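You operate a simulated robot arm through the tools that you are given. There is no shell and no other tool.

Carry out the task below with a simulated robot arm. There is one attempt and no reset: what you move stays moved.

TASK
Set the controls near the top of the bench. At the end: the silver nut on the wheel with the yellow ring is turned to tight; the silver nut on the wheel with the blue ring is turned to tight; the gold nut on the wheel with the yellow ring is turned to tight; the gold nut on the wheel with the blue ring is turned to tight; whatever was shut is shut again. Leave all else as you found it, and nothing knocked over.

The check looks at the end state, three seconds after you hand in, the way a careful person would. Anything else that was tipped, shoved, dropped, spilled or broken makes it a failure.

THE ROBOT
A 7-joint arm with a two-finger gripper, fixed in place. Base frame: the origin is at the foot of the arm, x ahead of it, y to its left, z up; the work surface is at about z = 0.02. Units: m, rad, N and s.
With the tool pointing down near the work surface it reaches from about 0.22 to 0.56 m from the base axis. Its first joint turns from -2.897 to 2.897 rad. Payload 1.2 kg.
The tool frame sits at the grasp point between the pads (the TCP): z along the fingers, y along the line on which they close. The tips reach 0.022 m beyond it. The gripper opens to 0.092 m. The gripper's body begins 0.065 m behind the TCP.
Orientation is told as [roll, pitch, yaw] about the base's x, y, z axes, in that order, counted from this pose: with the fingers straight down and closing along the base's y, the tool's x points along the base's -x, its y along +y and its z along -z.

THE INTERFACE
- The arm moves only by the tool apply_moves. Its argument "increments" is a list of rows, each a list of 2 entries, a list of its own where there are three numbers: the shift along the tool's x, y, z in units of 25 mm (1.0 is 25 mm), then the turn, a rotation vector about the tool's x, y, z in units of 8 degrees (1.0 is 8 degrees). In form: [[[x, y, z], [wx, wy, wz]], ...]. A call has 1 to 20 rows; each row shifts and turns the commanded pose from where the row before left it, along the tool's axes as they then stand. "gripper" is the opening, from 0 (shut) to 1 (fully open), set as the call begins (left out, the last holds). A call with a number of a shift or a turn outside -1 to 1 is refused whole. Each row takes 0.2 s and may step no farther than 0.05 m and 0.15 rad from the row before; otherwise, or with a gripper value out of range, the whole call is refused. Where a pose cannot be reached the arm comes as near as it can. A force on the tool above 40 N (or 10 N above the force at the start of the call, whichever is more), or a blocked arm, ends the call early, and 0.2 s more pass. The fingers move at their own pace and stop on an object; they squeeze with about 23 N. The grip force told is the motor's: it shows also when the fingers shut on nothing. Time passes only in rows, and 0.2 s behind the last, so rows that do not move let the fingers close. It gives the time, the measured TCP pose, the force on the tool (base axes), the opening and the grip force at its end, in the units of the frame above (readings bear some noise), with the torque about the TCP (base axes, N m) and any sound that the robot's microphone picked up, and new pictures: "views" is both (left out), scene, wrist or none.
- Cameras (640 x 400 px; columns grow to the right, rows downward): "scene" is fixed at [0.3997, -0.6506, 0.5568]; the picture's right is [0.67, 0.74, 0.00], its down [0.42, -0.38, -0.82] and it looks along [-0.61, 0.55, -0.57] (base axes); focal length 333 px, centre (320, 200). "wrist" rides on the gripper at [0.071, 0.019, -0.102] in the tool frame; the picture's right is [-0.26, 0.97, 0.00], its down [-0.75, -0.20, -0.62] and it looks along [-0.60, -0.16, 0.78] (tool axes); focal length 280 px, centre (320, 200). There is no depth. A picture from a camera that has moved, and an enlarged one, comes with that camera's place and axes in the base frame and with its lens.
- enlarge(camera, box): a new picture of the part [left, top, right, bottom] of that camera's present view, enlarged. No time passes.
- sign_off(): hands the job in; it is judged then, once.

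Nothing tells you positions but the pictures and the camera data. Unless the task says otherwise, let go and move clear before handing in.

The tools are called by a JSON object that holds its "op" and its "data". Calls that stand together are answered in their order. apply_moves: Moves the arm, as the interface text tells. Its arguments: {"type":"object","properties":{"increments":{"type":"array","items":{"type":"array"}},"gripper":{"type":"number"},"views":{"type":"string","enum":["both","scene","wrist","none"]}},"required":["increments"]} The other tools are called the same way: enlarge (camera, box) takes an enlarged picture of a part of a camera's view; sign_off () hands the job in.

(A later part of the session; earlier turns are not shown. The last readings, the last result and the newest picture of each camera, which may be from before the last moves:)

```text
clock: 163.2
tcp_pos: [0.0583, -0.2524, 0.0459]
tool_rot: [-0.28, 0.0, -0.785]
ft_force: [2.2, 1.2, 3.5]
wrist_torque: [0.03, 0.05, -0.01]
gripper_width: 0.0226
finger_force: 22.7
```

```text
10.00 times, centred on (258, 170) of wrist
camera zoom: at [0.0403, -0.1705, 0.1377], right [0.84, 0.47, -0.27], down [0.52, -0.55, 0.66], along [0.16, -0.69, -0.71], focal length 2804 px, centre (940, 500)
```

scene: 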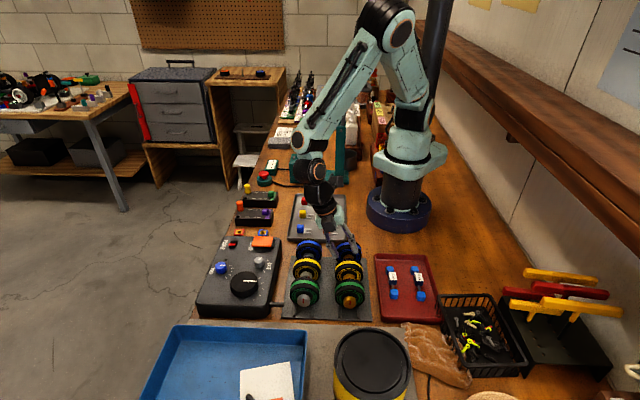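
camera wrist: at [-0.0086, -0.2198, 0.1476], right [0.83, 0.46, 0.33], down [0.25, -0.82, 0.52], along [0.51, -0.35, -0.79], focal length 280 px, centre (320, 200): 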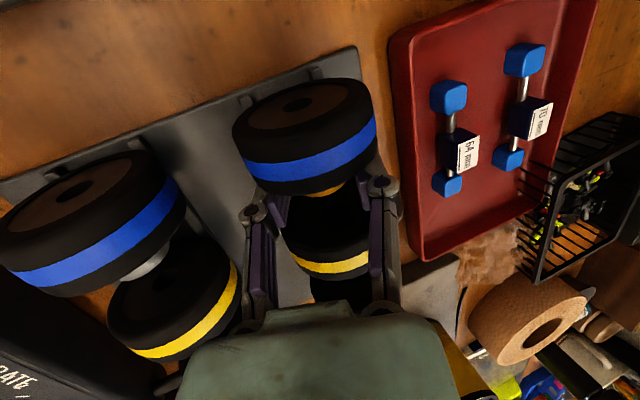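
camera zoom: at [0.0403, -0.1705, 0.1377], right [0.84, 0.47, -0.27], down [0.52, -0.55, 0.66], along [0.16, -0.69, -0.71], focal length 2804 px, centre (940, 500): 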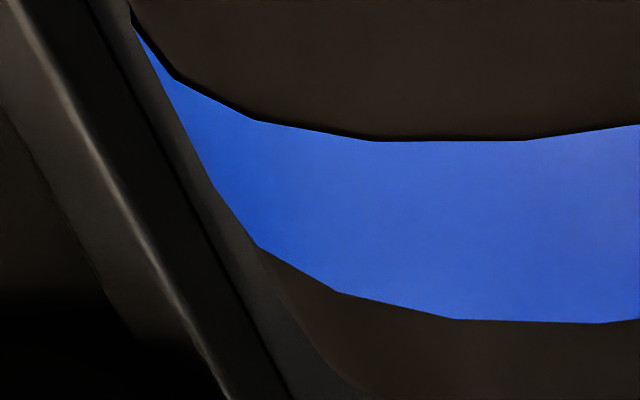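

Still static at 84° of turn. Now 4° steps through the expected stop region.

{"op": "apply_moves", "data": {"increments": [[[0, 0.029, 0.003], [0.5, 0, 0]], [[0, 0, 0], [0, 0, 0]]], "views": "none"}}

{"op": "enlarge", "data": {"camera": "wrist", "box": [226, 150, 290, 190]}}

{"op": "apply_moves", "data": {"increments": [[[0, 0.029, 0.003], [0.5, 0, 0]], [[0, 0, 0], [0, 0, 0]]], "views": "none"}}

{"op": "enlarge", "data": {"camera": "wrist", "box": [226, 150, 290, 190]}}

{"op": "apply_moves", "data": {"increments": [[[0, 0.029, 0.003], [0.5, 0, 0]], [[0, 0, 0], [0, 0, 0]]], "views": "none"}}

{"op": "enlarge", "data": {"camera": "wrist", "box": [226, 150, 290, 190]}}

{"op": "apply_moves", "data": {"increments": [[[0, 0.029, 0.003], [0.5, 0, 0]], [[0, 0, 0], [0, 0, 0]]], "views": "none"}}

{"op": "enlarge", "data": {"camera": "wrist", "box": [226, 150, 290, 190]}}

{"op": "enlarge", "data": {"camera": "wrist", "box": [285, 175, 355, 215]}}

```text
clock: 163.8
tcp_pos: [0.0592, -0.2516, 0.045]
tool_rot: [-0.349, 0.0, -0.785]
ft_force: [0.8, 2.5, 1.8]
wrist_torque: [0.04, 0.05, -0.02]
gripper_width: 0.0223
finger_force: 22.7
```

```text
10.00 times, centred on (258, 170) of wrist
camera zoom: at [0.0452, -0.1657, 0.134], right [0.83, 0.46, -0.33], down [0.55, -0.52, 0.66], along [0.13, -0.72, -0.68], focal length 2804 px, centre (940, 500)
```

zoom: 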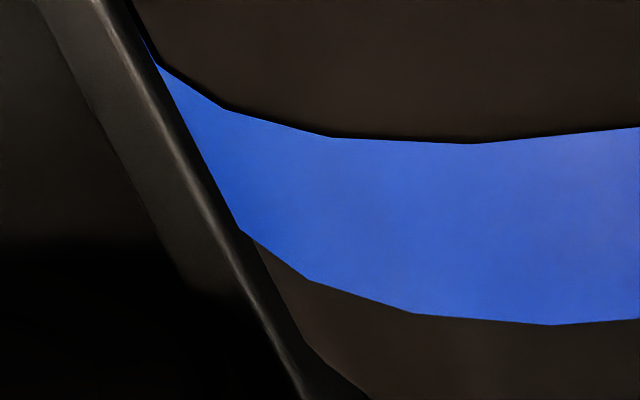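

```text
clock: 164.4
tcp_pos: [0.0582, -0.2513, 0.045]
tool_rot: [-0.42, -0.001, -0.787]
ft_force: [-0.5, 0.1, 0.9]
wrist_torque: [-0.03, -0.01, 0.0]
gripper_width: 0.0226
finger_force: 23.3
```

```text
10.00 times, centred on (258, 170) of wrist
camera zoom: at [0.05, -0.1608, 0.1297], right [0.81, 0.44, -0.39], down [0.58, -0.48, 0.65], along [0.1, -0.76, -0.65], focal length 2804 px, centre (940, 500)
```

zoom: 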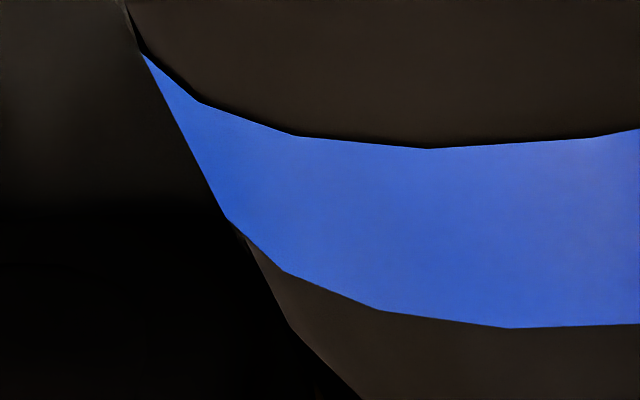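

```text
clock: 165.0
tcp_pos: [0.0588, -0.2508, 0.0443]
tool_rot: [-0.489, 0.001, -0.785]
ft_force: [0.0, 1.1, 1.2]
wrist_torque: [-0.01, 0.01, 0.01]
gripper_width: 0.0221
finger_force: 23.4
```

```text
10.00 times, centred on (258, 170) of wrist
camera zoom: at [0.0546, -0.1565, 0.125], right [0.79, 0.42, -0.45], down [0.61, -0.45, 0.65], along [0.07, -0.79, -0.61], focal length 2804 px, centre (940, 500)
```

zoom: 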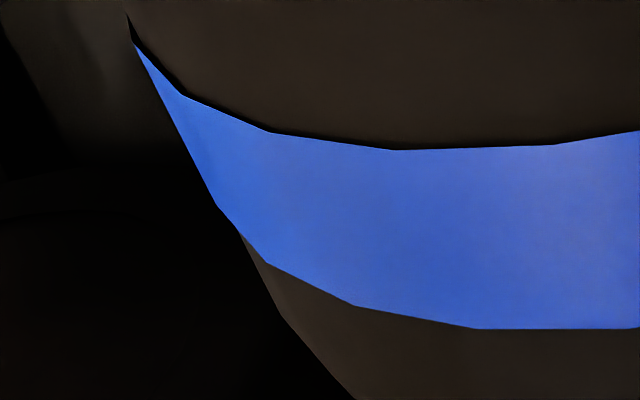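

```text
clock: 165.6
tcp_pos: [0.06, -0.2509, 0.044]
tool_rot: [-0.56, 0.001, -0.785]
ft_force: [-0.4, 0.0, 0.3]
wrist_torque: [0.03, -0.02, 0.0]
gripper_width: 0.0222
finger_force: 22.6
```

```text
10.00 times, centred on (258, 170) of wrist
camera zoom: at [0.0589, -0.1522, 0.1198], right [0.76, 0.39, -0.51], down [0.64, -0.42, 0.64], along [0.04, -0.82, -0.58], focal length 2804 px, centre (940, 500)
```

zoom: 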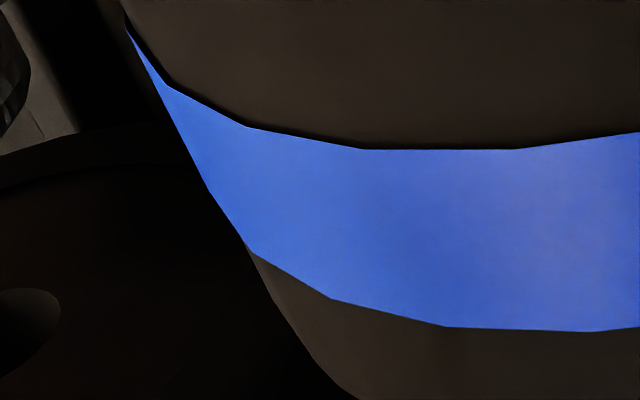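

```text
9.14 times, centred on (320, 195) of wrist
camera zoom: at [0.0589, -0.1522, 0.1198], right [0.76, 0.39, -0.51], down [0.64, -0.42, 0.64], along [0.04, -0.82, -0.58], focal length 2564 px, centre (320, 246)
```

zoom: 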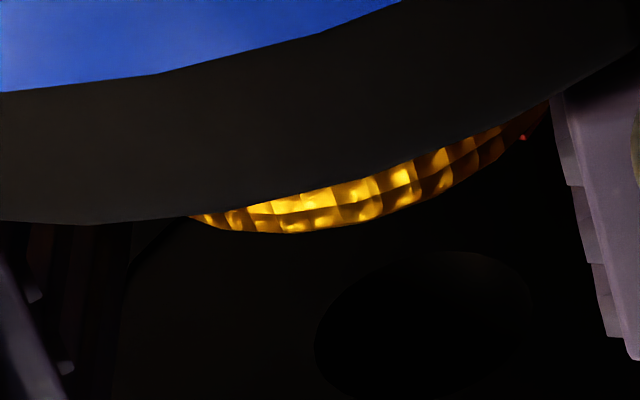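

The gold-blue wheel is still almost stationary at about 98°, so the stop is further on than I thought. I'll regrip for a third stroke and keep tracking.

{"op": "apply_moves", "data": {"increments": [[[0, 0, 0], [0, 0, 0]], [[0, 0, 0], [0, 0, 0]], [[0, 0, -0.12], [0, 0, 0]], [[0, -0.0679, 0.0048], [-1, 0, 0]], [[0, -0.0679, 0.0048], [-1, 0, 0]], [[0, -0.0679, 0.0048], [-1, 0, 0]], [[0, -0.0679, 0.0048], [-1, 0, 0]], [[0, -0.0679, 0.0048], [-1, 0, 0]], [[0, -0.0679, 0.0048], [-1, 0, 0]], [[0, -0.034, 0.0012], [-0.5, 0, 0]], [[0, 0, 0.068], [0, 0, 0]], [[0, 0, 0], [0, 0, 0]]], "gripper": 0.34, "views": "wrist"}}

{"op": "enlarge", "data": {"camera": "wrist", "box": [226, 150, 290, 190]}}

{"op": "apply_moves", "data": {"increments": [[[0, 0, 0], [0, 0, 0]], [[0, 0, 0], [0, 0, 0]], [[0, 0, 0], [0, 0, 0]]], "gripper": 0, "views": "none"}}

{"op": "enlarge", "data": {"camera": "wrist", "box": [226, 150, 290, 190]}}

```text
clock: 168.2
tcp_pos: [0.0532, -0.257, 0.046]
tool_rot: [0.351, 0.001, -0.783]
ft_force: [1.1, -0.1, 0.8]
wrist_torque: [0.01, 0.0, 0.01]
gripper_width: 0.0314
finger_force: 0.0
camera wrist: at [-0.0085, -0.2196, 0.148], right [0.83, 0.46, 0.33], down [0.25, -0.82, 0.52], along [0.51, -0.35, -0.79], focal length 280 px, centre (320, 200)
```

wrist: 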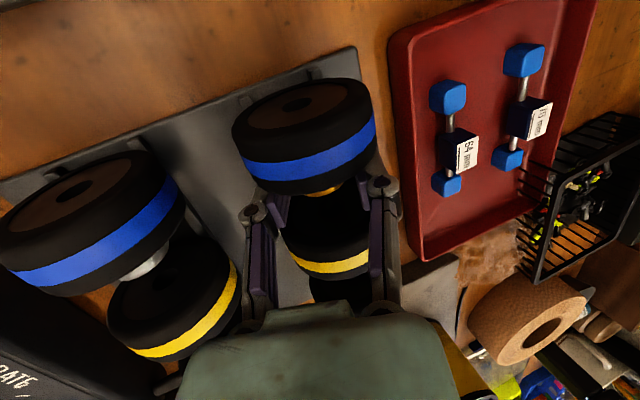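

```text
10.00 times, centred on (258, 170) of wrist
camera zoom: at [-0.0085, -0.2196, 0.148], right [0.83, 0.46, 0.33], down [0.25, -0.82, 0.52], along [0.51, -0.35, -0.79], focal length 2804 px, centre (940, 500)
```

zoom: 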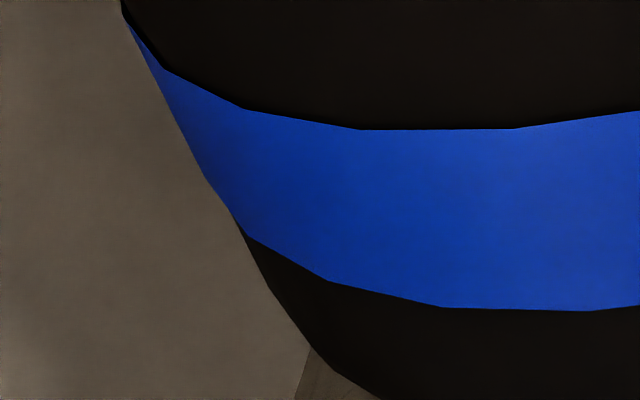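

```text
clock: 169.0
tcp_pos: [0.054, -0.2564, 0.0457]
tool_rot: [0.349, 0.0, -0.785]
ft_force: [-1.4, -2.8, 2.3]
wrist_torque: [0.01, 0.05, 0.04]
gripper_width: 0.0231
finger_force: 22.8
```

```text
10.00 times, centred on (258, 170) of wrist
camera zoom: at [-0.0085, -0.2196, 0.148], right [0.83, 0.46, 0.33], down [0.25, -0.82, 0.52], along [0.51, -0.35, -0.79], focal length 2804 px, centre (940, 500)
```

zoom: 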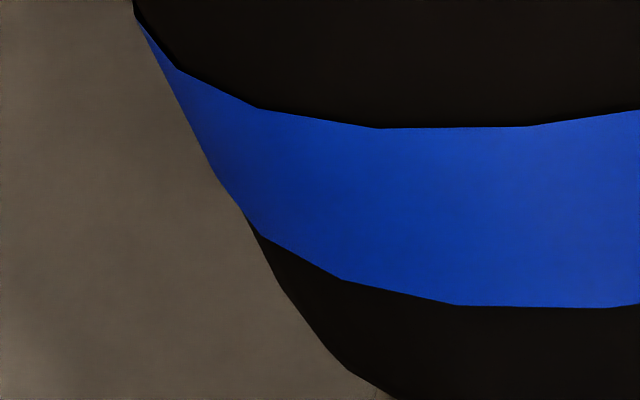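

{"op": "apply_moves", "data": {"increments": [[[0, -0.012, 0.006], [0, 0, 0]], [[0, 0.029, 0.004], [0.5, 0, 0]], [[0, 0.029, 0.004], [0.5, 0, 0]], [[0, 0, 0], [0, 0, 0]]], "views": "none"}}

{"op": "enlarge", "data": {"camera": "wrist", "box": [226, 150, 290, 190]}}

{"op": "apply_moves", "data": {"increments": [[[0, 0.029, 0.004], [0.5, 0, 0]], [[0, 0.029, 0.004], [0.5, 0, 0]], [[0, 0, 0], [0, 0, 0]]], "views": "none"}}

{"op": "enlarge", "data": {"camera": "wrist", "box": [226, 150, 290, 190]}}

```text
clock: 170.0
tcp_pos: [0.0544, -0.2561, 0.0476]
tool_rot: [0.211, 0.001, -0.785]
ft_force: [0.1, 0.7, 4.9]
wrist_torque: [0.11, 0.0, -0.02]
gripper_width: 0.023
finger_force: 23.0
```

```text
10.00 times, centred on (258, 170) of wrist
camera zoom: at [0.0027, -0.2085, 0.1495], right [0.85, 0.48, 0.2], down [0.3, -0.77, 0.57], along [0.43, -0.42, -0.8], focal length 2804 px, centre (940, 500)
```

zoom: 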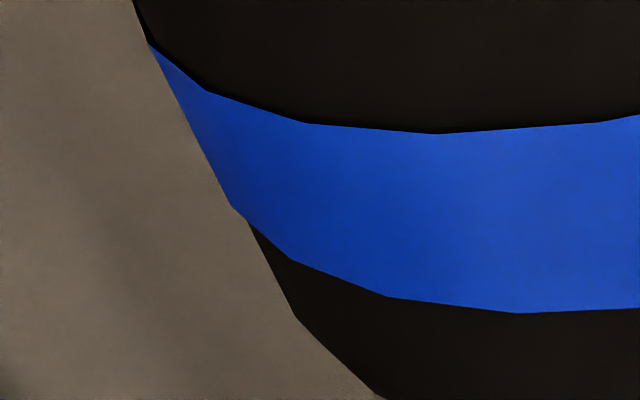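

```text
clock: 170.8
tcp_pos: [0.0551, -0.2552, 0.0461]
tool_rot: [0.07, 0.001, -0.786]
ft_force: [-0.3, 0.0, 0.0]
wrist_torque: [0.0, 0.01, -0.03]
gripper_width: 0.0231
finger_force: 22.9
```

```text
10.00 times, centred on (258, 170) of wrist
camera zoom: at [0.0137, -0.1975, 0.1488], right [0.87, 0.5, 0.07], down [0.36, -0.71, 0.61], along [0.35, -0.5, -0.79], focal length 2804 px, centre (940, 500)
```

zoom: 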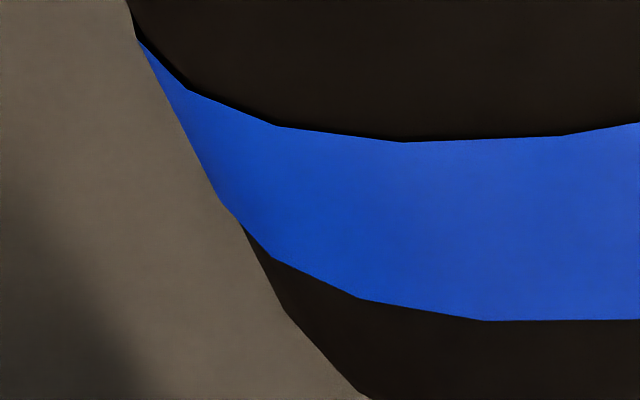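

The press collapsed at around 106–109° on this nut. I'll press again here and take 4° steps, watching both the wheel facets and the nut knurl for slip, to see if this is the true stop.

{"op": "enlarge", "data": {"camera": "wrist", "box": [285, 175, 355, 215]}}

{"op": "apply_moves", "data": {"increments": [[[0, -0.001, 0.02], [0, 0, 0]], [[0, 0, 0], [0, 0, 0]]], "views": "none"}}

{"op": "apply_moves", "data": {"increments": [[[0, -0.001, 0.02], [0, 0, 0]], [[0, 0, 0], [0, 0, 0]]], "views": "none"}}

{"op": "enlarge", "data": {"camera": "wrist", "box": [226, 150, 290, 190]}}

{"op": "enlarge", "data": {"camera": "wrist", "box": [285, 175, 355, 215]}}

```text
9.14 times, centred on (320, 195) of wrist
camera zoom: at [0.0137, -0.1975, 0.1488], right [0.87, 0.5, 0.07], down [0.36, -0.71, 0.61], along [0.35, -0.5, -0.79], focal length 2564 px, centre (320, 246)
```

zoom: 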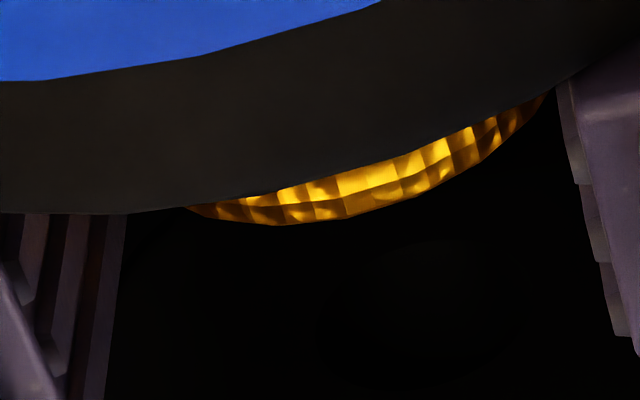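

```text
clock: 171.4
tcp_pos: [0.0551, -0.2547, 0.0457]
tool_rot: [0.072, 0.0, -0.786]
ft_force: [-0.1, -0.1, 1.2]
wrist_torque: [0.0, 0.02, 0.01]
gripper_width: 0.0227
finger_force: 23.0
```

```text
clock: 172.0
tcp_pos: [0.055, -0.2546, 0.0455]
tool_rot: [0.07, -0.002, -0.785]
ft_force: [1.3, 1.2, 13.0]
wrist_torque: [0.21, 0.14, 0.01]
gripper_width: 0.0228
finger_force: 22.5
```

```text
10.00 times, centred on (258, 170) of wrist
camera zoom: at [0.0136, -0.1974, 0.1481], right [0.87, 0.5, 0.07], down [0.36, -0.71, 0.61], along [0.35, -0.5, -0.79], focal length 2804 px, centre (940, 500)
```

zoom: 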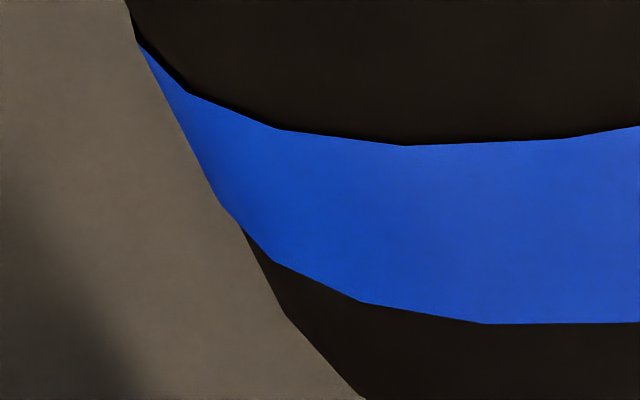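

```text
9.14 times, centred on (320, 195) of wrist
camera zoom: at [0.0136, -0.1974, 0.1481], right [0.87, 0.5, 0.07], down [0.36, -0.71, 0.61], along [0.35, -0.5, -0.79], focal length 2564 px, centre (320, 246)
```

zoom: 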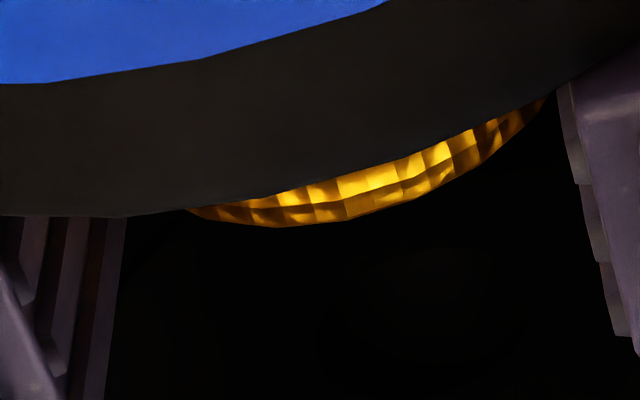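

{"op": "apply_moves", "data": {"increments": [[[0, 0.014, 0.0], [0.25, 0, 0]]], "views": "none"}}

{"op": "enlarge", "data": {"camera": "wrist", "box": [226, 150, 290, 190]}}

{"op": "enlarge", "data": {"camera": "wrist", "box": [285, 175, 355, 215]}}

{"op": "apply_moves", "data": {"increments": [[[0, 0.014, 0.0], [0.25, 0, 0]]], "views": "none"}}

{"op": "enlarge", "data": {"camera": "wrist", "box": [226, 150, 290, 190]}}

{"op": "enlarge", "data": {"camera": "wrist", "box": [285, 175, 355, 215]}}

```text
clock: 172.4
tcp_pos: [0.0554, -0.2546, 0.0458]
tool_rot: [0.034, -0.001, -0.784]
ft_force: [1.0, -1.7, 3.9]
wrist_torque: [0.01, -0.02, -0.02]
gripper_width: 0.023
finger_force: 23.2
```

```text
10.00 times, centred on (258, 170) of wrist
camera zoom: at [0.0165, -0.1945, 0.1475], right [0.87, 0.5, 0.03], down [0.37, -0.69, 0.62], along [0.33, -0.52, -0.79], focal length 2804 px, centre (940, 500)
```

zoom: 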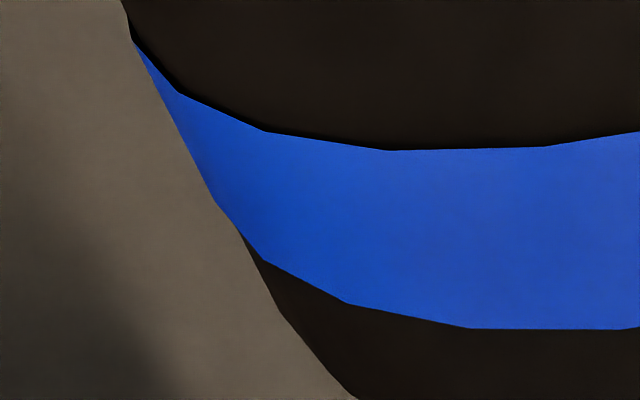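

```text
9.14 times, centred on (320, 195) of wrist
camera zoom: at [0.0165, -0.1945, 0.1475], right [0.87, 0.5, 0.03], down [0.37, -0.69, 0.62], along [0.33, -0.52, -0.79], focal length 2564 px, centre (320, 246)
```

zoom: 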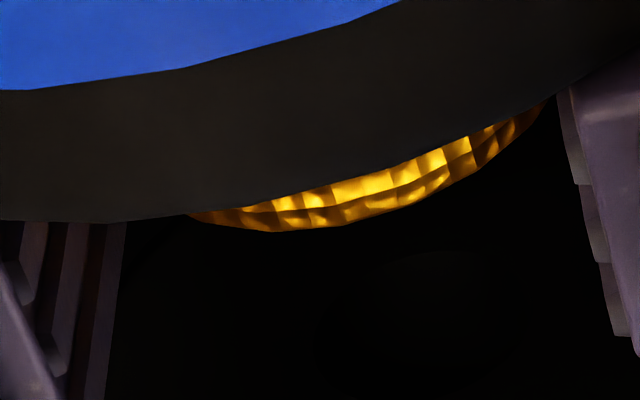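

```text
clock: 172.8
tcp_pos: [0.0555, -0.2539, 0.0449]
tool_rot: [0.001, 0.0, -0.786]
ft_force: [1.5, -1.8, 3.4]
wrist_torque: [0.01, -0.01, -0.01]
gripper_width: 0.023
finger_force: 22.5
```

```text
10.00 times, centred on (258, 170) of wrist
camera zoom: at [0.0191, -0.1914, 0.1469], right [0.87, 0.5, 0.0], down [0.39, -0.68, 0.63], along [0.31, -0.54, -0.78], focal length 2804 px, centre (940, 500)
```

zoom: 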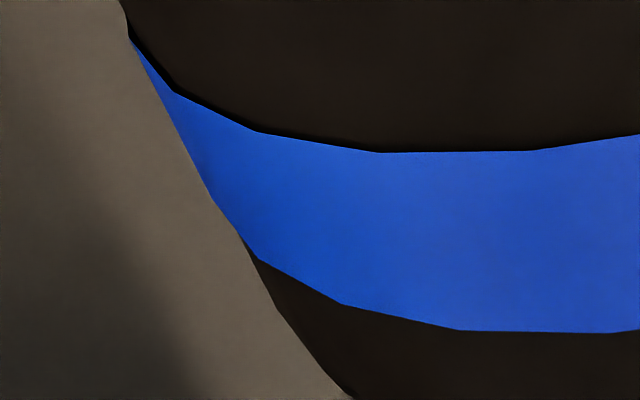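

```text
9.14 times, centred on (320, 195) of wrist
camera zoom: at [0.0191, -0.1914, 0.1469], right [0.87, 0.5, 0.0], down [0.39, -0.68, 0.63], along [0.31, -0.54, -0.78], focal length 2564 px, centre (320, 246)
```

zoom: 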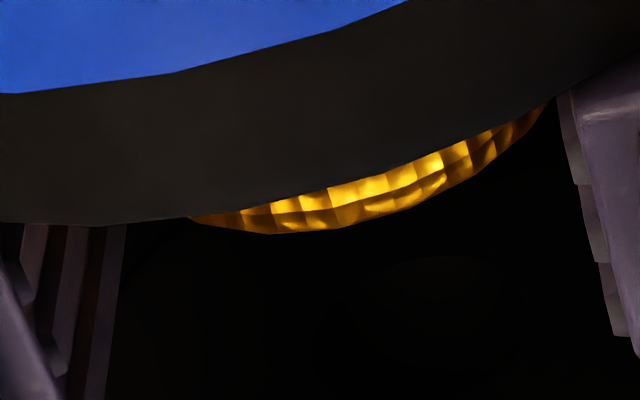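

Both the nut and wheel now lag the gripper together even under press, so the nut is firmly at its end stop at about 108°. That matches silver-yellow (phase fits 107°) and silver-blue. I'll release gold-blue, rise, and hover over gold-yellow.

{"op": "apply_moves", "data": {"increments": [[[0, 0, 0], [0, 0, 0]], [[0, 0, 0], [0, 0, 0]], [[0, 0, -0.4], [0, 0, 0]], [[0, 0, -0.9], [0, 0, 0]], [[0, 0, -0.9], [0, 0, 0]], [[0, 0, -0.8], [0, 0, 0]], [[-0.7, 0, 0], [0, 0, 0]], [[-0.7, 0, 0], [0, 0, 0]], [[-0.72, 0, 0], [0, 0, 0]], [[0, 0, 0], [0, 0, 0]]], "gripper": 0.34, "views": "both"}}

{"op": "enlarge", "data": {"camera": "wrist", "box": [255, 75, 365, 135]}}

{"op": "enlarge", "data": {"camera": "scene", "box": [280, 225, 370, 315]}}

```text
clock: 175.0
tcp_pos: [0.0946, -0.2915, 0.1199]
tool_rot: [-0.001, 0.001, -0.785]
ft_force: [-1.4, 0.4, 0.4]
wrist_torque: [0.01, 0.03, 0.01]
gripper_width: 0.0315
finger_force: 0.0
camera wrist: at [0.0569, -0.2292, 0.2222], right [0.87, 0.5, 0.0], down [0.39, -0.68, 0.63], along [0.31, -0.54, -0.78], focal length 280 px, centre (320, 200)
```

scene: 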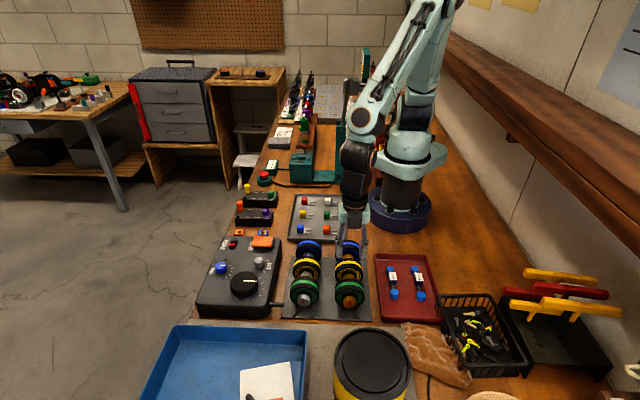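
wrist: 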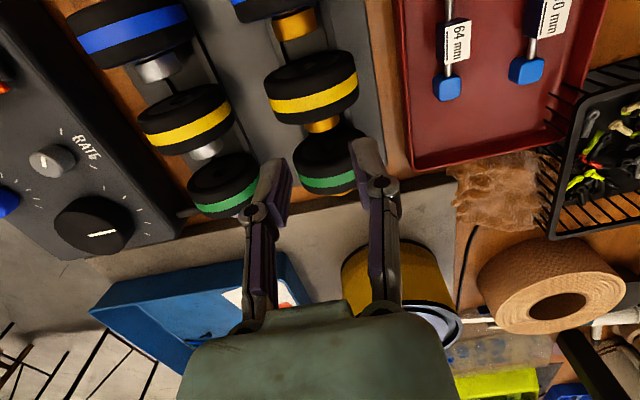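

```text
5.82 times, centred on (310, 105) of wrist
camera zoom: at [0.0569, -0.2292, 0.2222], right [0.87, 0.5, 0.0], down [0.39, -0.68, 0.63], along [0.31, -0.54, -0.78], focal length 1631 px, centre (378, 753)
```

zoom: 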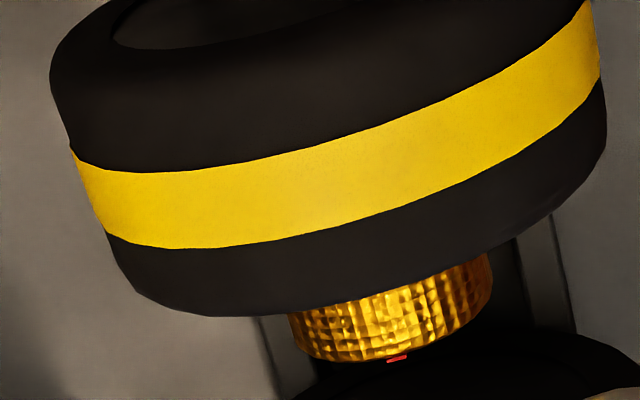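

```text
4.44 times, centred on (325, 270) of scene
camera zoom: at [0.3997, -0.6506, 0.5568], right [0.67, 0.74, 0.0], down [0.42, -0.38, -0.82], along [-0.61, 0.55, -0.57], focal length 1478 px, centre (298, -111)
```

zoom: 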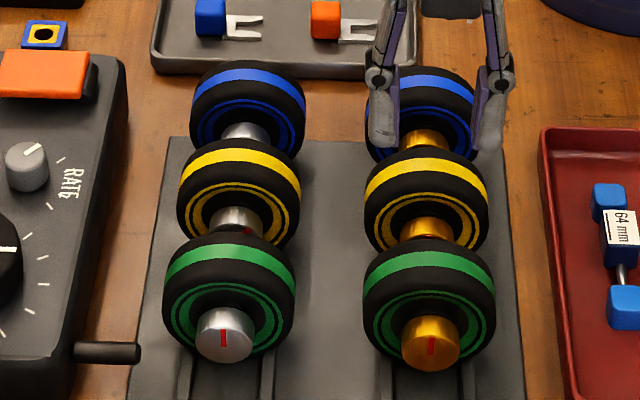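

Gold-yellow is laterally centred; I need 2.6 mm forward. I'll tilt to -20° and approach along the tool axis as before.

{"op": "apply_moves", "data": {"increments": [[[-0.104, 0, 0], [-1, 0, 0]], [[0, 0, 0], [-1, 0, 0]], [[0, 0, 0], [-0.5, 0, 0]], [[0, -0.58, 0.781], [0, 0, 0]], [[0, -0.58, 0.781], [0, 0, 0]], [[0, 0, 0.6], [0, 0, 0]], [[0, 0, 0.6], [0, 0, 0]], [[0, 0, 0], [0, 0, 0]]], "gripper": 0.34, "views": "both"}}

{"op": "enlarge", "data": {"camera": "wrist", "box": [226, 150, 290, 190]}}

{"op": "enlarge", "data": {"camera": "wrist", "box": [240, 140, 400, 240]}}

{"op": "apply_moves", "data": {"increments": [[[0, 0, 0], [0, 0, 0]], [[0, 0, 0], [0, 0, 0]], [[0, 0, 0], [0, 0, 0]]], "gripper": 0, "views": "none"}}

{"op": "enlarge", "data": {"camera": "wrist", "box": [226, 150, 290, 190]}}

```text
clock: 176.8
tcp_pos: [0.0936, -0.2957, 0.0455]
tool_rot: [0.348, 0.001, -0.785]
ft_force: [-0.9, -0.7, -0.2]
wrist_torque: [-0.01, 0.01, 0.0]
gripper_width: 0.0313
finger_force: 0.0
camera wrist: at [0.0304, -0.2579, 0.1469], right [0.83, 0.46, 0.33], down [0.25, -0.82, 0.52], along [0.51, -0.35, -0.79], focal length 280 px, centre (320, 200)
```

scene: 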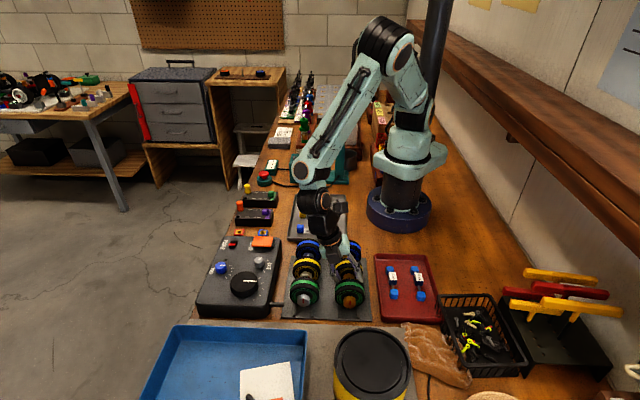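
wrist: 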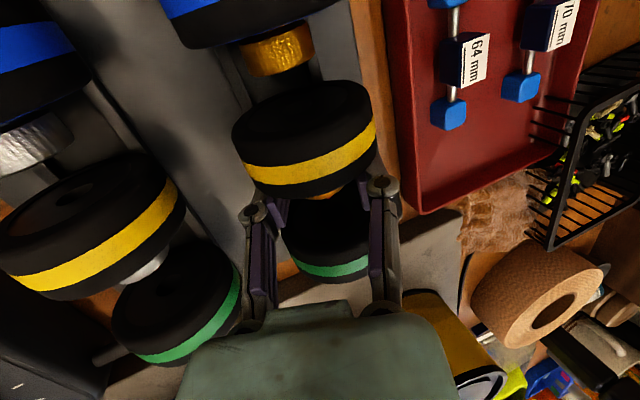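

```text
10.00 times, centred on (258, 170) of wrist
camera zoom: at [0.0304, -0.2579, 0.1469], right [0.83, 0.46, 0.33], down [0.25, -0.82, 0.52], along [0.51, -0.35, -0.79], focal length 2804 px, centre (940, 500)
```

zoom: 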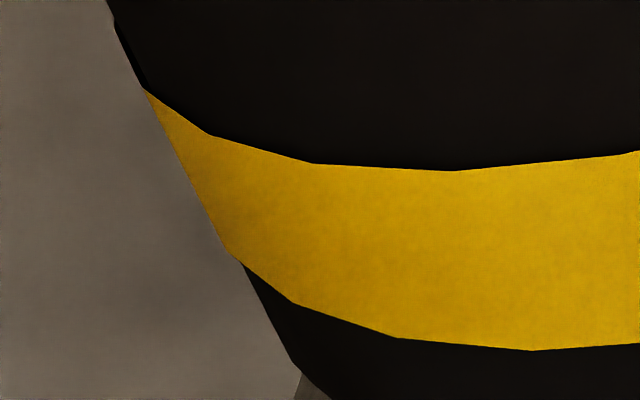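

```text
4.00 times, centred on (320, 190) of wrist
camera zoom: at [0.0304, -0.2579, 0.1469], right [0.83, 0.46, 0.33], down [0.25, -0.82, 0.52], along [0.51, -0.35, -0.79], focal length 1122 px, centre (320, 240)
```

zoom: 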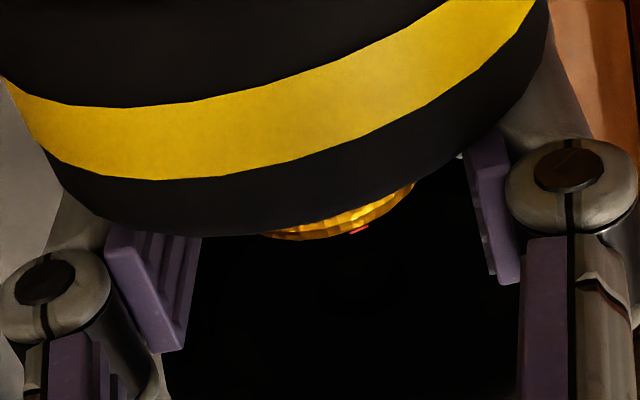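

```text
clock: 177.6
tcp_pos: [0.092, -0.2952, 0.0436]
tool_rot: [0.349, 0.0, -0.787]
ft_force: [-0.4, -0.5, 0.2]
wrist_torque: [0.01, 0.03, 0.01]
gripper_width: 0.022
finger_force: 22.9
```

```text
10.00 times, centred on (258, 170) of wrist
camera zoom: at [0.0304, -0.258, 0.1472], right [0.83, 0.46, 0.33], down [0.25, -0.82, 0.52], along [0.51, -0.35, -0.79], focal length 2804 px, centre (940, 500)
```

zoom: 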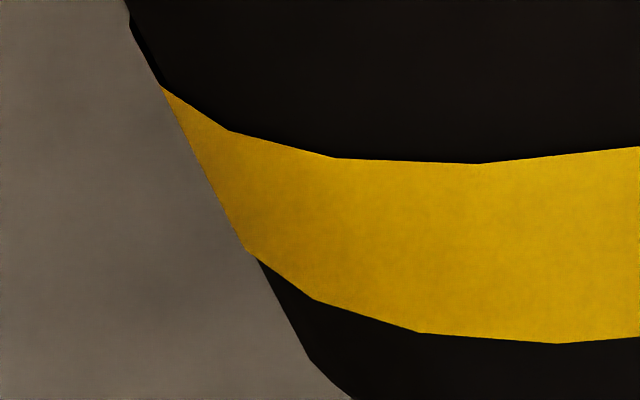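

Closing dragged the wheel about 0.9 mm, so I'll reopen, shift by that amount and close again to get a proper press.

{"op": "apply_moves", "data": {"increments": [[[0, 0, 0], [0, 0, 0]], [[0, -0.03, 0], [0, 0, 0]], [[0, 0, 0], [0, 0, 0]]], "gripper": 0.34, "views": "none"}}

{"op": "enlarge", "data": {"camera": "wrist", "box": [226, 150, 290, 190]}}

{"op": "apply_moves", "data": {"increments": [[[0, 0, 0], [0, 0, 0]], [[0, 0, 0], [0, 0, 0]], [[0, 0, 0], [0, 0, 0]]], "gripper": 0, "views": "none"}}

{"op": "enlarge", "data": {"camera": "wrist", "box": [226, 150, 290, 190]}}

```text
clock: 178.4
tcp_pos: [0.0918, -0.2968, 0.0443]
tool_rot: [0.348, 0.001, -0.787]
ft_force: [-0.1, -1.3, 0.0]
wrist_torque: [-0.03, 0.03, -0.03]
gripper_width: 0.0313
finger_force: 0.1
```

```text
10.00 times, centred on (258, 170) of wrist
camera zoom: at [0.03, -0.2589, 0.1469], right [0.83, 0.46, 0.33], down [0.25, -0.82, 0.52], along [0.51, -0.35, -0.79], focal length 2804 px, centre (940, 500)
```

zoom: 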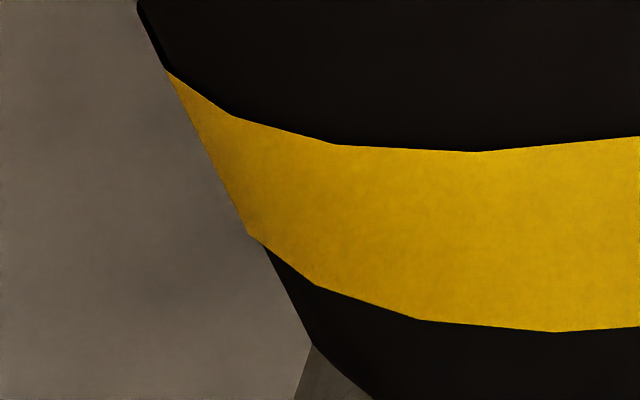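

```text
clock: 179.2
tcp_pos: [0.0927, -0.2962, 0.0453]
tool_rot: [0.351, 0.001, -0.786]
ft_force: [1.7, 0.1, 4.4]
wrist_torque: [0.07, 0.02, -0.01]
gripper_width: 0.0222
finger_force: 23.4
```

```text
10.00 times, centred on (258, 170) of wrist
camera zoom: at [0.0301, -0.2589, 0.147], right [0.83, 0.46, 0.33], down [0.25, -0.82, 0.52], along [0.51, -0.35, -0.79], focal length 2804 px, centre (940, 500)
```

zoom: 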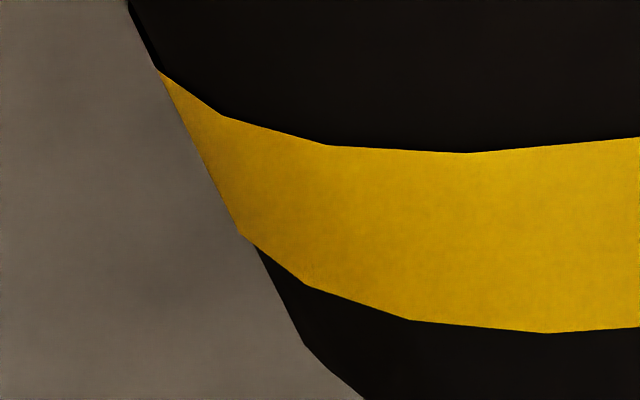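

Centred with a 4.4 N press. First stroke on gold-yellow: 16° parts with facet checks.

{"op": "apply_moves", "data": {"increments": [[[0, 0.029, 0.003], [0.5, 0, 0]], [[0, 0.029, 0.003], [0.5, 0, 0]], [[0, 0.029, 0.003], [0.5, 0, 0]], [[0, 0.029, 0.003], [0.5, 0, 0]], [[0, 0, 0], [0, 0, 0]]], "views": "none"}}

{"op": "enlarge", "data": {"camera": "wrist", "box": [226, 150, 290, 190]}}

{"op": "apply_moves", "data": {"increments": [[[0, 0.029, 0.002], [0.5, 0, 0]], [[0, 0.029, 0.002], [0.5, 0, 0]], [[0, 0.029, 0.002], [0.5, 0, 0]], [[0, 0.029, 0.002], [0.5, 0, 0]], [[0, 0, 0], [0, 0, 0]]], "views": "none"}}

{"op": "enlarge", "data": {"camera": "wrist", "box": [226, 150, 290, 190]}}

{"op": "apply_moves", "data": {"increments": [[[0, 0.029, 0.002], [0.5, 0, 0]], [[0, 0.029, 0.002], [0.5, 0, 0]], [[0, 0.029, 0.002], [0.5, 0, 0]], [[0, 0.029, 0.002], [0.5, 0, 0]], [[0, 0, 0], [0, 0, 0]]], "views": "both"}}

{"op": "enlarge", "data": {"camera": "wrist", "box": [226, 150, 290, 190]}}

{"op": "enlarge", "data": {"camera": "wrist", "box": [285, 175, 355, 215]}}

```text
clock: 180.4
tcp_pos: [0.0961, -0.2934, 0.0448]
tool_rot: [0.069, 0.001, -0.785]
ft_force: [1.0, 2.7, 8.9]
wrist_torque: [0.13, 0.09, -0.01]
gripper_width: 0.022
finger_force: 22.9
```

```text
10.00 times, centred on (258, 170) of wrist
camera zoom: at [0.0525, -0.2367, 0.148], right [0.87, 0.5, 0.07], down [0.36, -0.71, 0.61], along [0.35, -0.5, -0.79], focal length 2804 px, centre (940, 500)
```

zoom: 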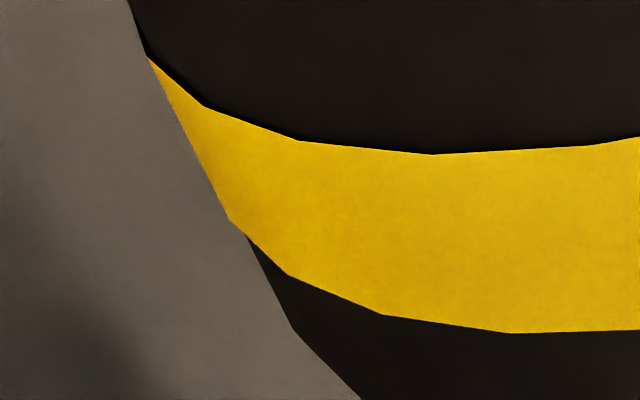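

```text
clock: 181.6
tcp_pos: [0.0968, -0.2922, 0.0448]
tool_rot: [-0.211, 0.001, -0.785]
ft_force: [2.3, 0.5, 7.9]
wrist_torque: [0.03, 0.01, 0.0]
gripper_width: 0.0222
finger_force: 23.0
```

```text
10.00 times, centred on (258, 170) of wrist
camera zoom: at [0.0743, -0.2151, 0.1401], right [0.85, 0.48, -0.2], down [0.48, -0.58, 0.65], along [0.2, -0.66, -0.73], focal length 2804 px, centre (940, 500)
```

zoom: 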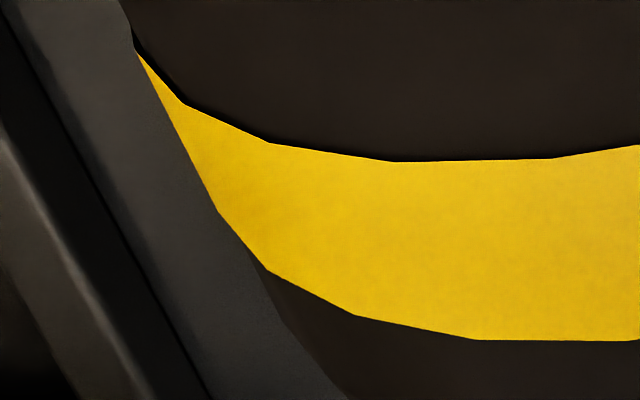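

```text
clock: 182.8
tcp_pos: [0.0986, -0.2899, 0.0433]
tool_rot: [-0.488, 0.001, -0.785]
ft_force: [2.8, 2.0, 9.1]
wrist_torque: [0.05, 0.07, -0.04]
gripper_width: 0.0219
finger_force: 22.7
camera wrist: at [0.0935, -0.1959, 0.1243], right [0.79, 0.42, -0.45], down [0.61, -0.45, 0.65], along [0.07, -0.79, -0.61], focal length 280 px, centre (320, 200)
```

scene: 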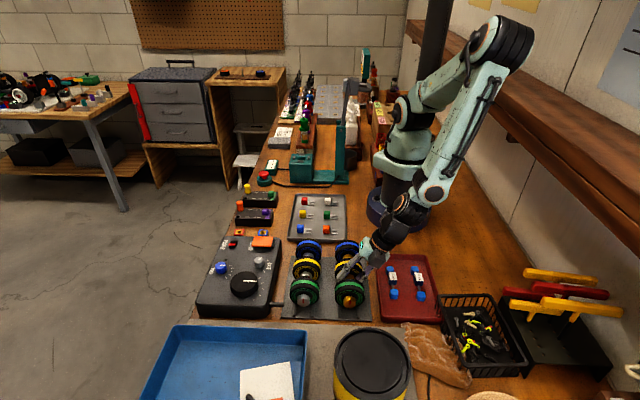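
wrist: 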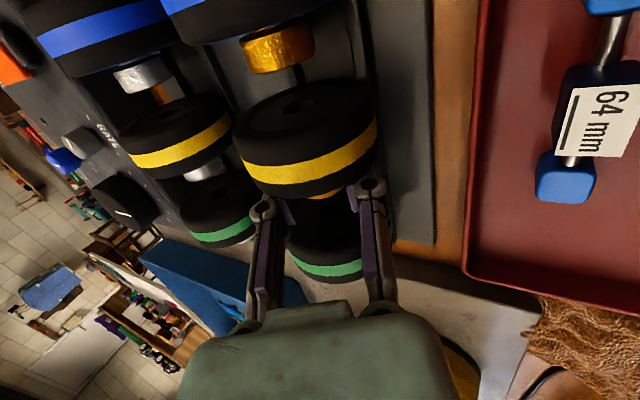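

```text
10.00 times, centred on (258, 170) of wrist
camera zoom: at [0.0935, -0.1959, 0.1243], right [0.79, 0.42, -0.45], down [0.61, -0.45, 0.65], along [0.07, -0.79, -0.61], focal length 2804 px, centre (940, 500)
```

zoom: 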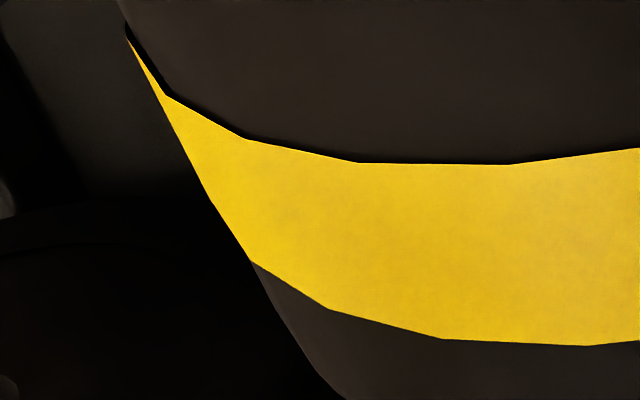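

```text
9.14 times, centred on (320, 195) of wrist
camera zoom: at [0.0935, -0.1959, 0.1243], right [0.79, 0.42, -0.45], down [0.61, -0.45, 0.65], along [0.07, -0.79, -0.61], focal length 2564 px, centre (320, 246)
```

zoom: 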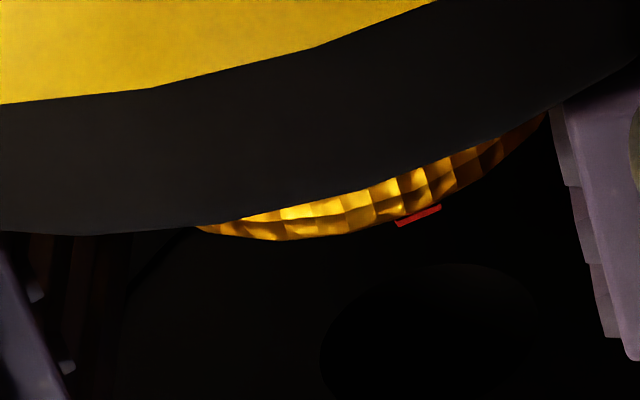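

Gold-yellow wheel stays fixed; nut at 48° with a solid 8–9 N press. Second stroke.

{"op": "apply_moves", "data": {"increments": [[[0, 0, 0], [0, 0, 0]], [[0, 0, 0], [0, 0, 0]], [[0, 0, -0.12], [0, 0, 0]], [[0, -0.0646, 0.0045], [-1, 0, 0]], [[0, -0.0646, 0.0045], [-1, 0, 0]], [[0, -0.0646, 0.0045], [-1, 0, 0]], [[0, -0.0646, 0.0045], [-1, 0, 0]], [[0, -0.0646, 0.0045], [-1, 0, 0]], [[0, -0.0646, 0.0045], [-1, 0, 0]], [[0, 0, 0.044], [0, 0, 0]], [[0, 0, 0], [0, 0, 0]]], "gripper": 0.34, "views": "none"}}

{"op": "enlarge", "data": {"camera": "wrist", "box": [226, 150, 290, 190]}}

{"op": "apply_moves", "data": {"increments": [[[0, 0, 0], [0, 0, 0]], [[0, 0, 0], [0, 0, 0]], [[0, 0, 0], [0, 0, 0]]], "gripper": 0, "views": "none"}}

{"op": "enlarge", "data": {"camera": "wrist", "box": [226, 150, 290, 190]}}

```text
clock: 185.2
tcp_pos: [0.0927, -0.2969, 0.046]
tool_rot: [0.351, -0.001, -0.784]
ft_force: [-1.2, 0.0, 0.6]
wrist_torque: [-0.02, -0.02, 0.02]
gripper_width: 0.0311
finger_force: 0.0
```

```text
10.00 times, centred on (258, 170) of wrist
camera zoom: at [0.0303, -0.2591, 0.1481], right [0.83, 0.46, 0.33], down [0.25, -0.82, 0.52], along [0.51, -0.35, -0.79], focal length 2804 px, centre (940, 500)
```

zoom: 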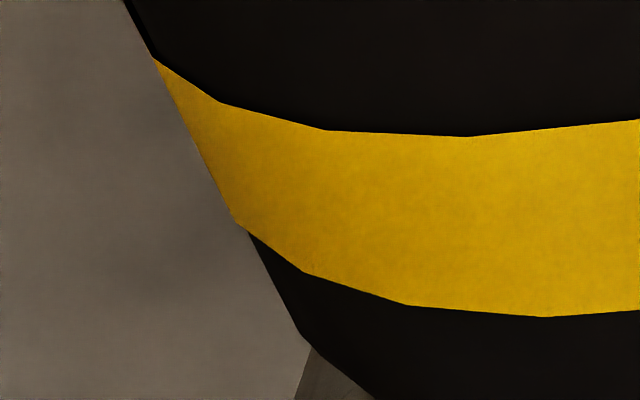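

```text
clock: 186.0
tcp_pos: [0.0924, -0.2962, 0.0469]
tool_rot: [0.349, 0.0, -0.785]
ft_force: [-2.6, -1.7, 2.7]
wrist_torque: [0.03, 0.06, 0.06]
gripper_width: 0.0231
finger_force: 23.1
```

```text
10.00 times, centred on (258, 170) of wrist
camera zoom: at [0.0304, -0.2592, 0.1482], right [0.83, 0.46, 0.33], down [0.25, -0.82, 0.52], along [0.51, -0.35, -0.79], focal length 2804 px, centre (940, 500)
```

zoom: 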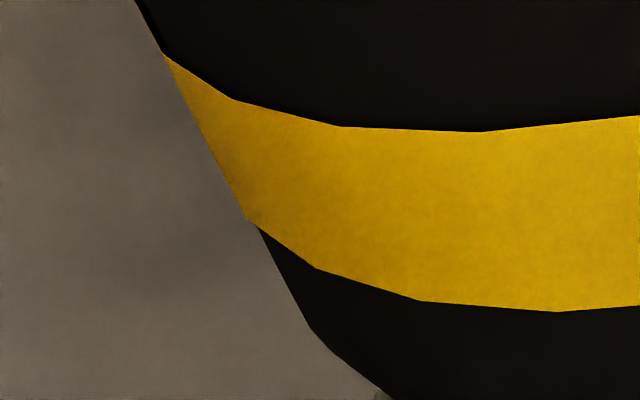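

{"op": "apply_moves", "data": {"increments": [[[0, -0.014, 0.006], [0, 0, 0]], [[0, 0.029, 0.003], [0.5, 0, 0]], [[0, 0.029, 0.003], [0.5, 0, 0]], [[0, 0.029, 0.003], [0.5, 0, 0]], [[0, 0.029, 0.003], [0.5, 0, 0]], [[0, 0, 0], [0, 0, 0]]], "views": "none"}}

{"op": "enlarge", "data": {"camera": "wrist", "box": [226, 150, 290, 190]}}

{"op": "apply_moves", "data": {"increments": [[[0, 0.029, 0.003], [0.5, 0, 0]], [[0, 0.029, 0.003], [0.5, 0, 0]], [[0, 0.029, 0.003], [0.5, 0, 0]], [[0, 0.029, 0.003], [0.5, 0, 0]], [[0, 0, 0], [0, 0, 0]]], "views": "none"}}

{"op": "enlarge", "data": {"camera": "wrist", "box": [226, 150, 290, 190]}}

{"op": "apply_moves", "data": {"increments": [[[0, 0.029, 0.003], [0.5, 0, 0]], [[0, 0.029, 0.003], [0.5, 0, 0]], [[0, 0.029, 0.003], [0.5, 0, 0]], [[0, 0.029, 0.003], [0.5, 0, 0]], [[0, 0, 0], [0, 0, 0]]], "views": "none"}}

{"op": "enlarge", "data": {"camera": "wrist", "box": [226, 150, 290, 190]}}

{"op": "enlarge", "data": {"camera": "wrist", "box": [285, 175, 355, 215]}}

```text
clock: 187.4
tcp_pos: [0.0949, -0.294, 0.0466]
tool_rot: [0.071, 0.0, -0.785]
ft_force: [2.8, 1.1, 3.7]
wrist_torque: [0.05, 0.03, -0.09]
gripper_width: 0.0228
finger_force: 23.8
```

```text
10.00 times, centred on (258, 170) of wrist
camera zoom: at [0.0525, -0.2367, 0.1486], right [0.87, 0.5, 0.07], down [0.36, -0.71, 0.61], along [0.35, -0.5, -0.79], focal length 2804 px, centre (940, 500)
```

zoom: 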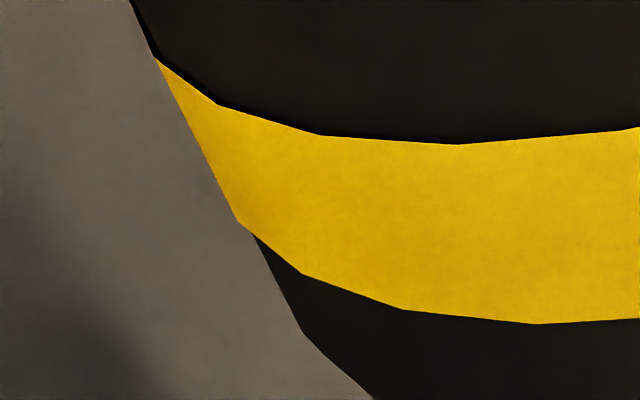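

```text
clock: 188.6
tcp_pos: [0.0966, -0.2914, 0.0449]
tool_rot: [-0.208, 0.001, -0.786]
ft_force: [0.6, 0.6, 0.3]
wrist_torque: [0.02, 0.0, 0.0]
gripper_width: 0.0225
finger_force: 23.0
```

```text
10.00 times, centred on (258, 170) of wrist
camera zoom: at [0.0744, -0.2151, 0.141], right [0.85, 0.48, -0.2], down [0.48, -0.58, 0.65], along [0.2, -0.65, -0.73], focal length 2804 px, centre (940, 500)
```

zoom: 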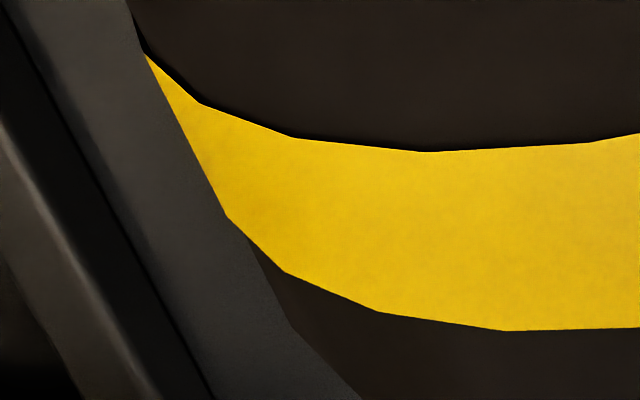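

```text
clock: 189.8
tcp_pos: [0.0979, -0.2914, 0.044]
tool_rot: [-0.489, 0.0, -0.786]
ft_force: [1.3, 0.1, 2.9]
wrist_torque: [-0.02, 0.02, -0.01]
gripper_width: 0.0223
finger_force: 22.7
```

```text
10.00 times, centred on (258, 170) of wrist
camera zoom: at [0.0939, -0.196, 0.1249], right [0.79, 0.42, -0.45], down [0.61, -0.45, 0.65], along [0.07, -0.79, -0.61], focal length 2804 px, centre (940, 500)
```

zoom: 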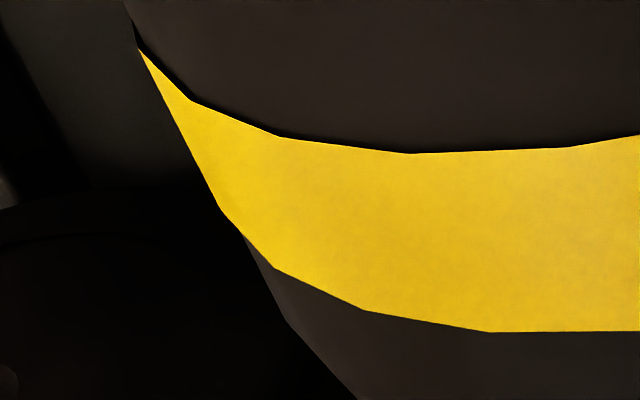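

```text
9.14 times, centred on (320, 195) of wrist
camera zoom: at [0.0939, -0.196, 0.1249], right [0.79, 0.42, -0.45], down [0.61, -0.45, 0.65], along [0.07, -0.79, -0.61], focal length 2564 px, centre (320, 246)
```

zoom: 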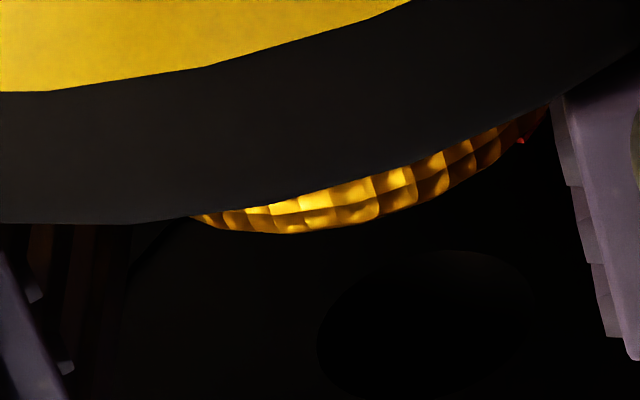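

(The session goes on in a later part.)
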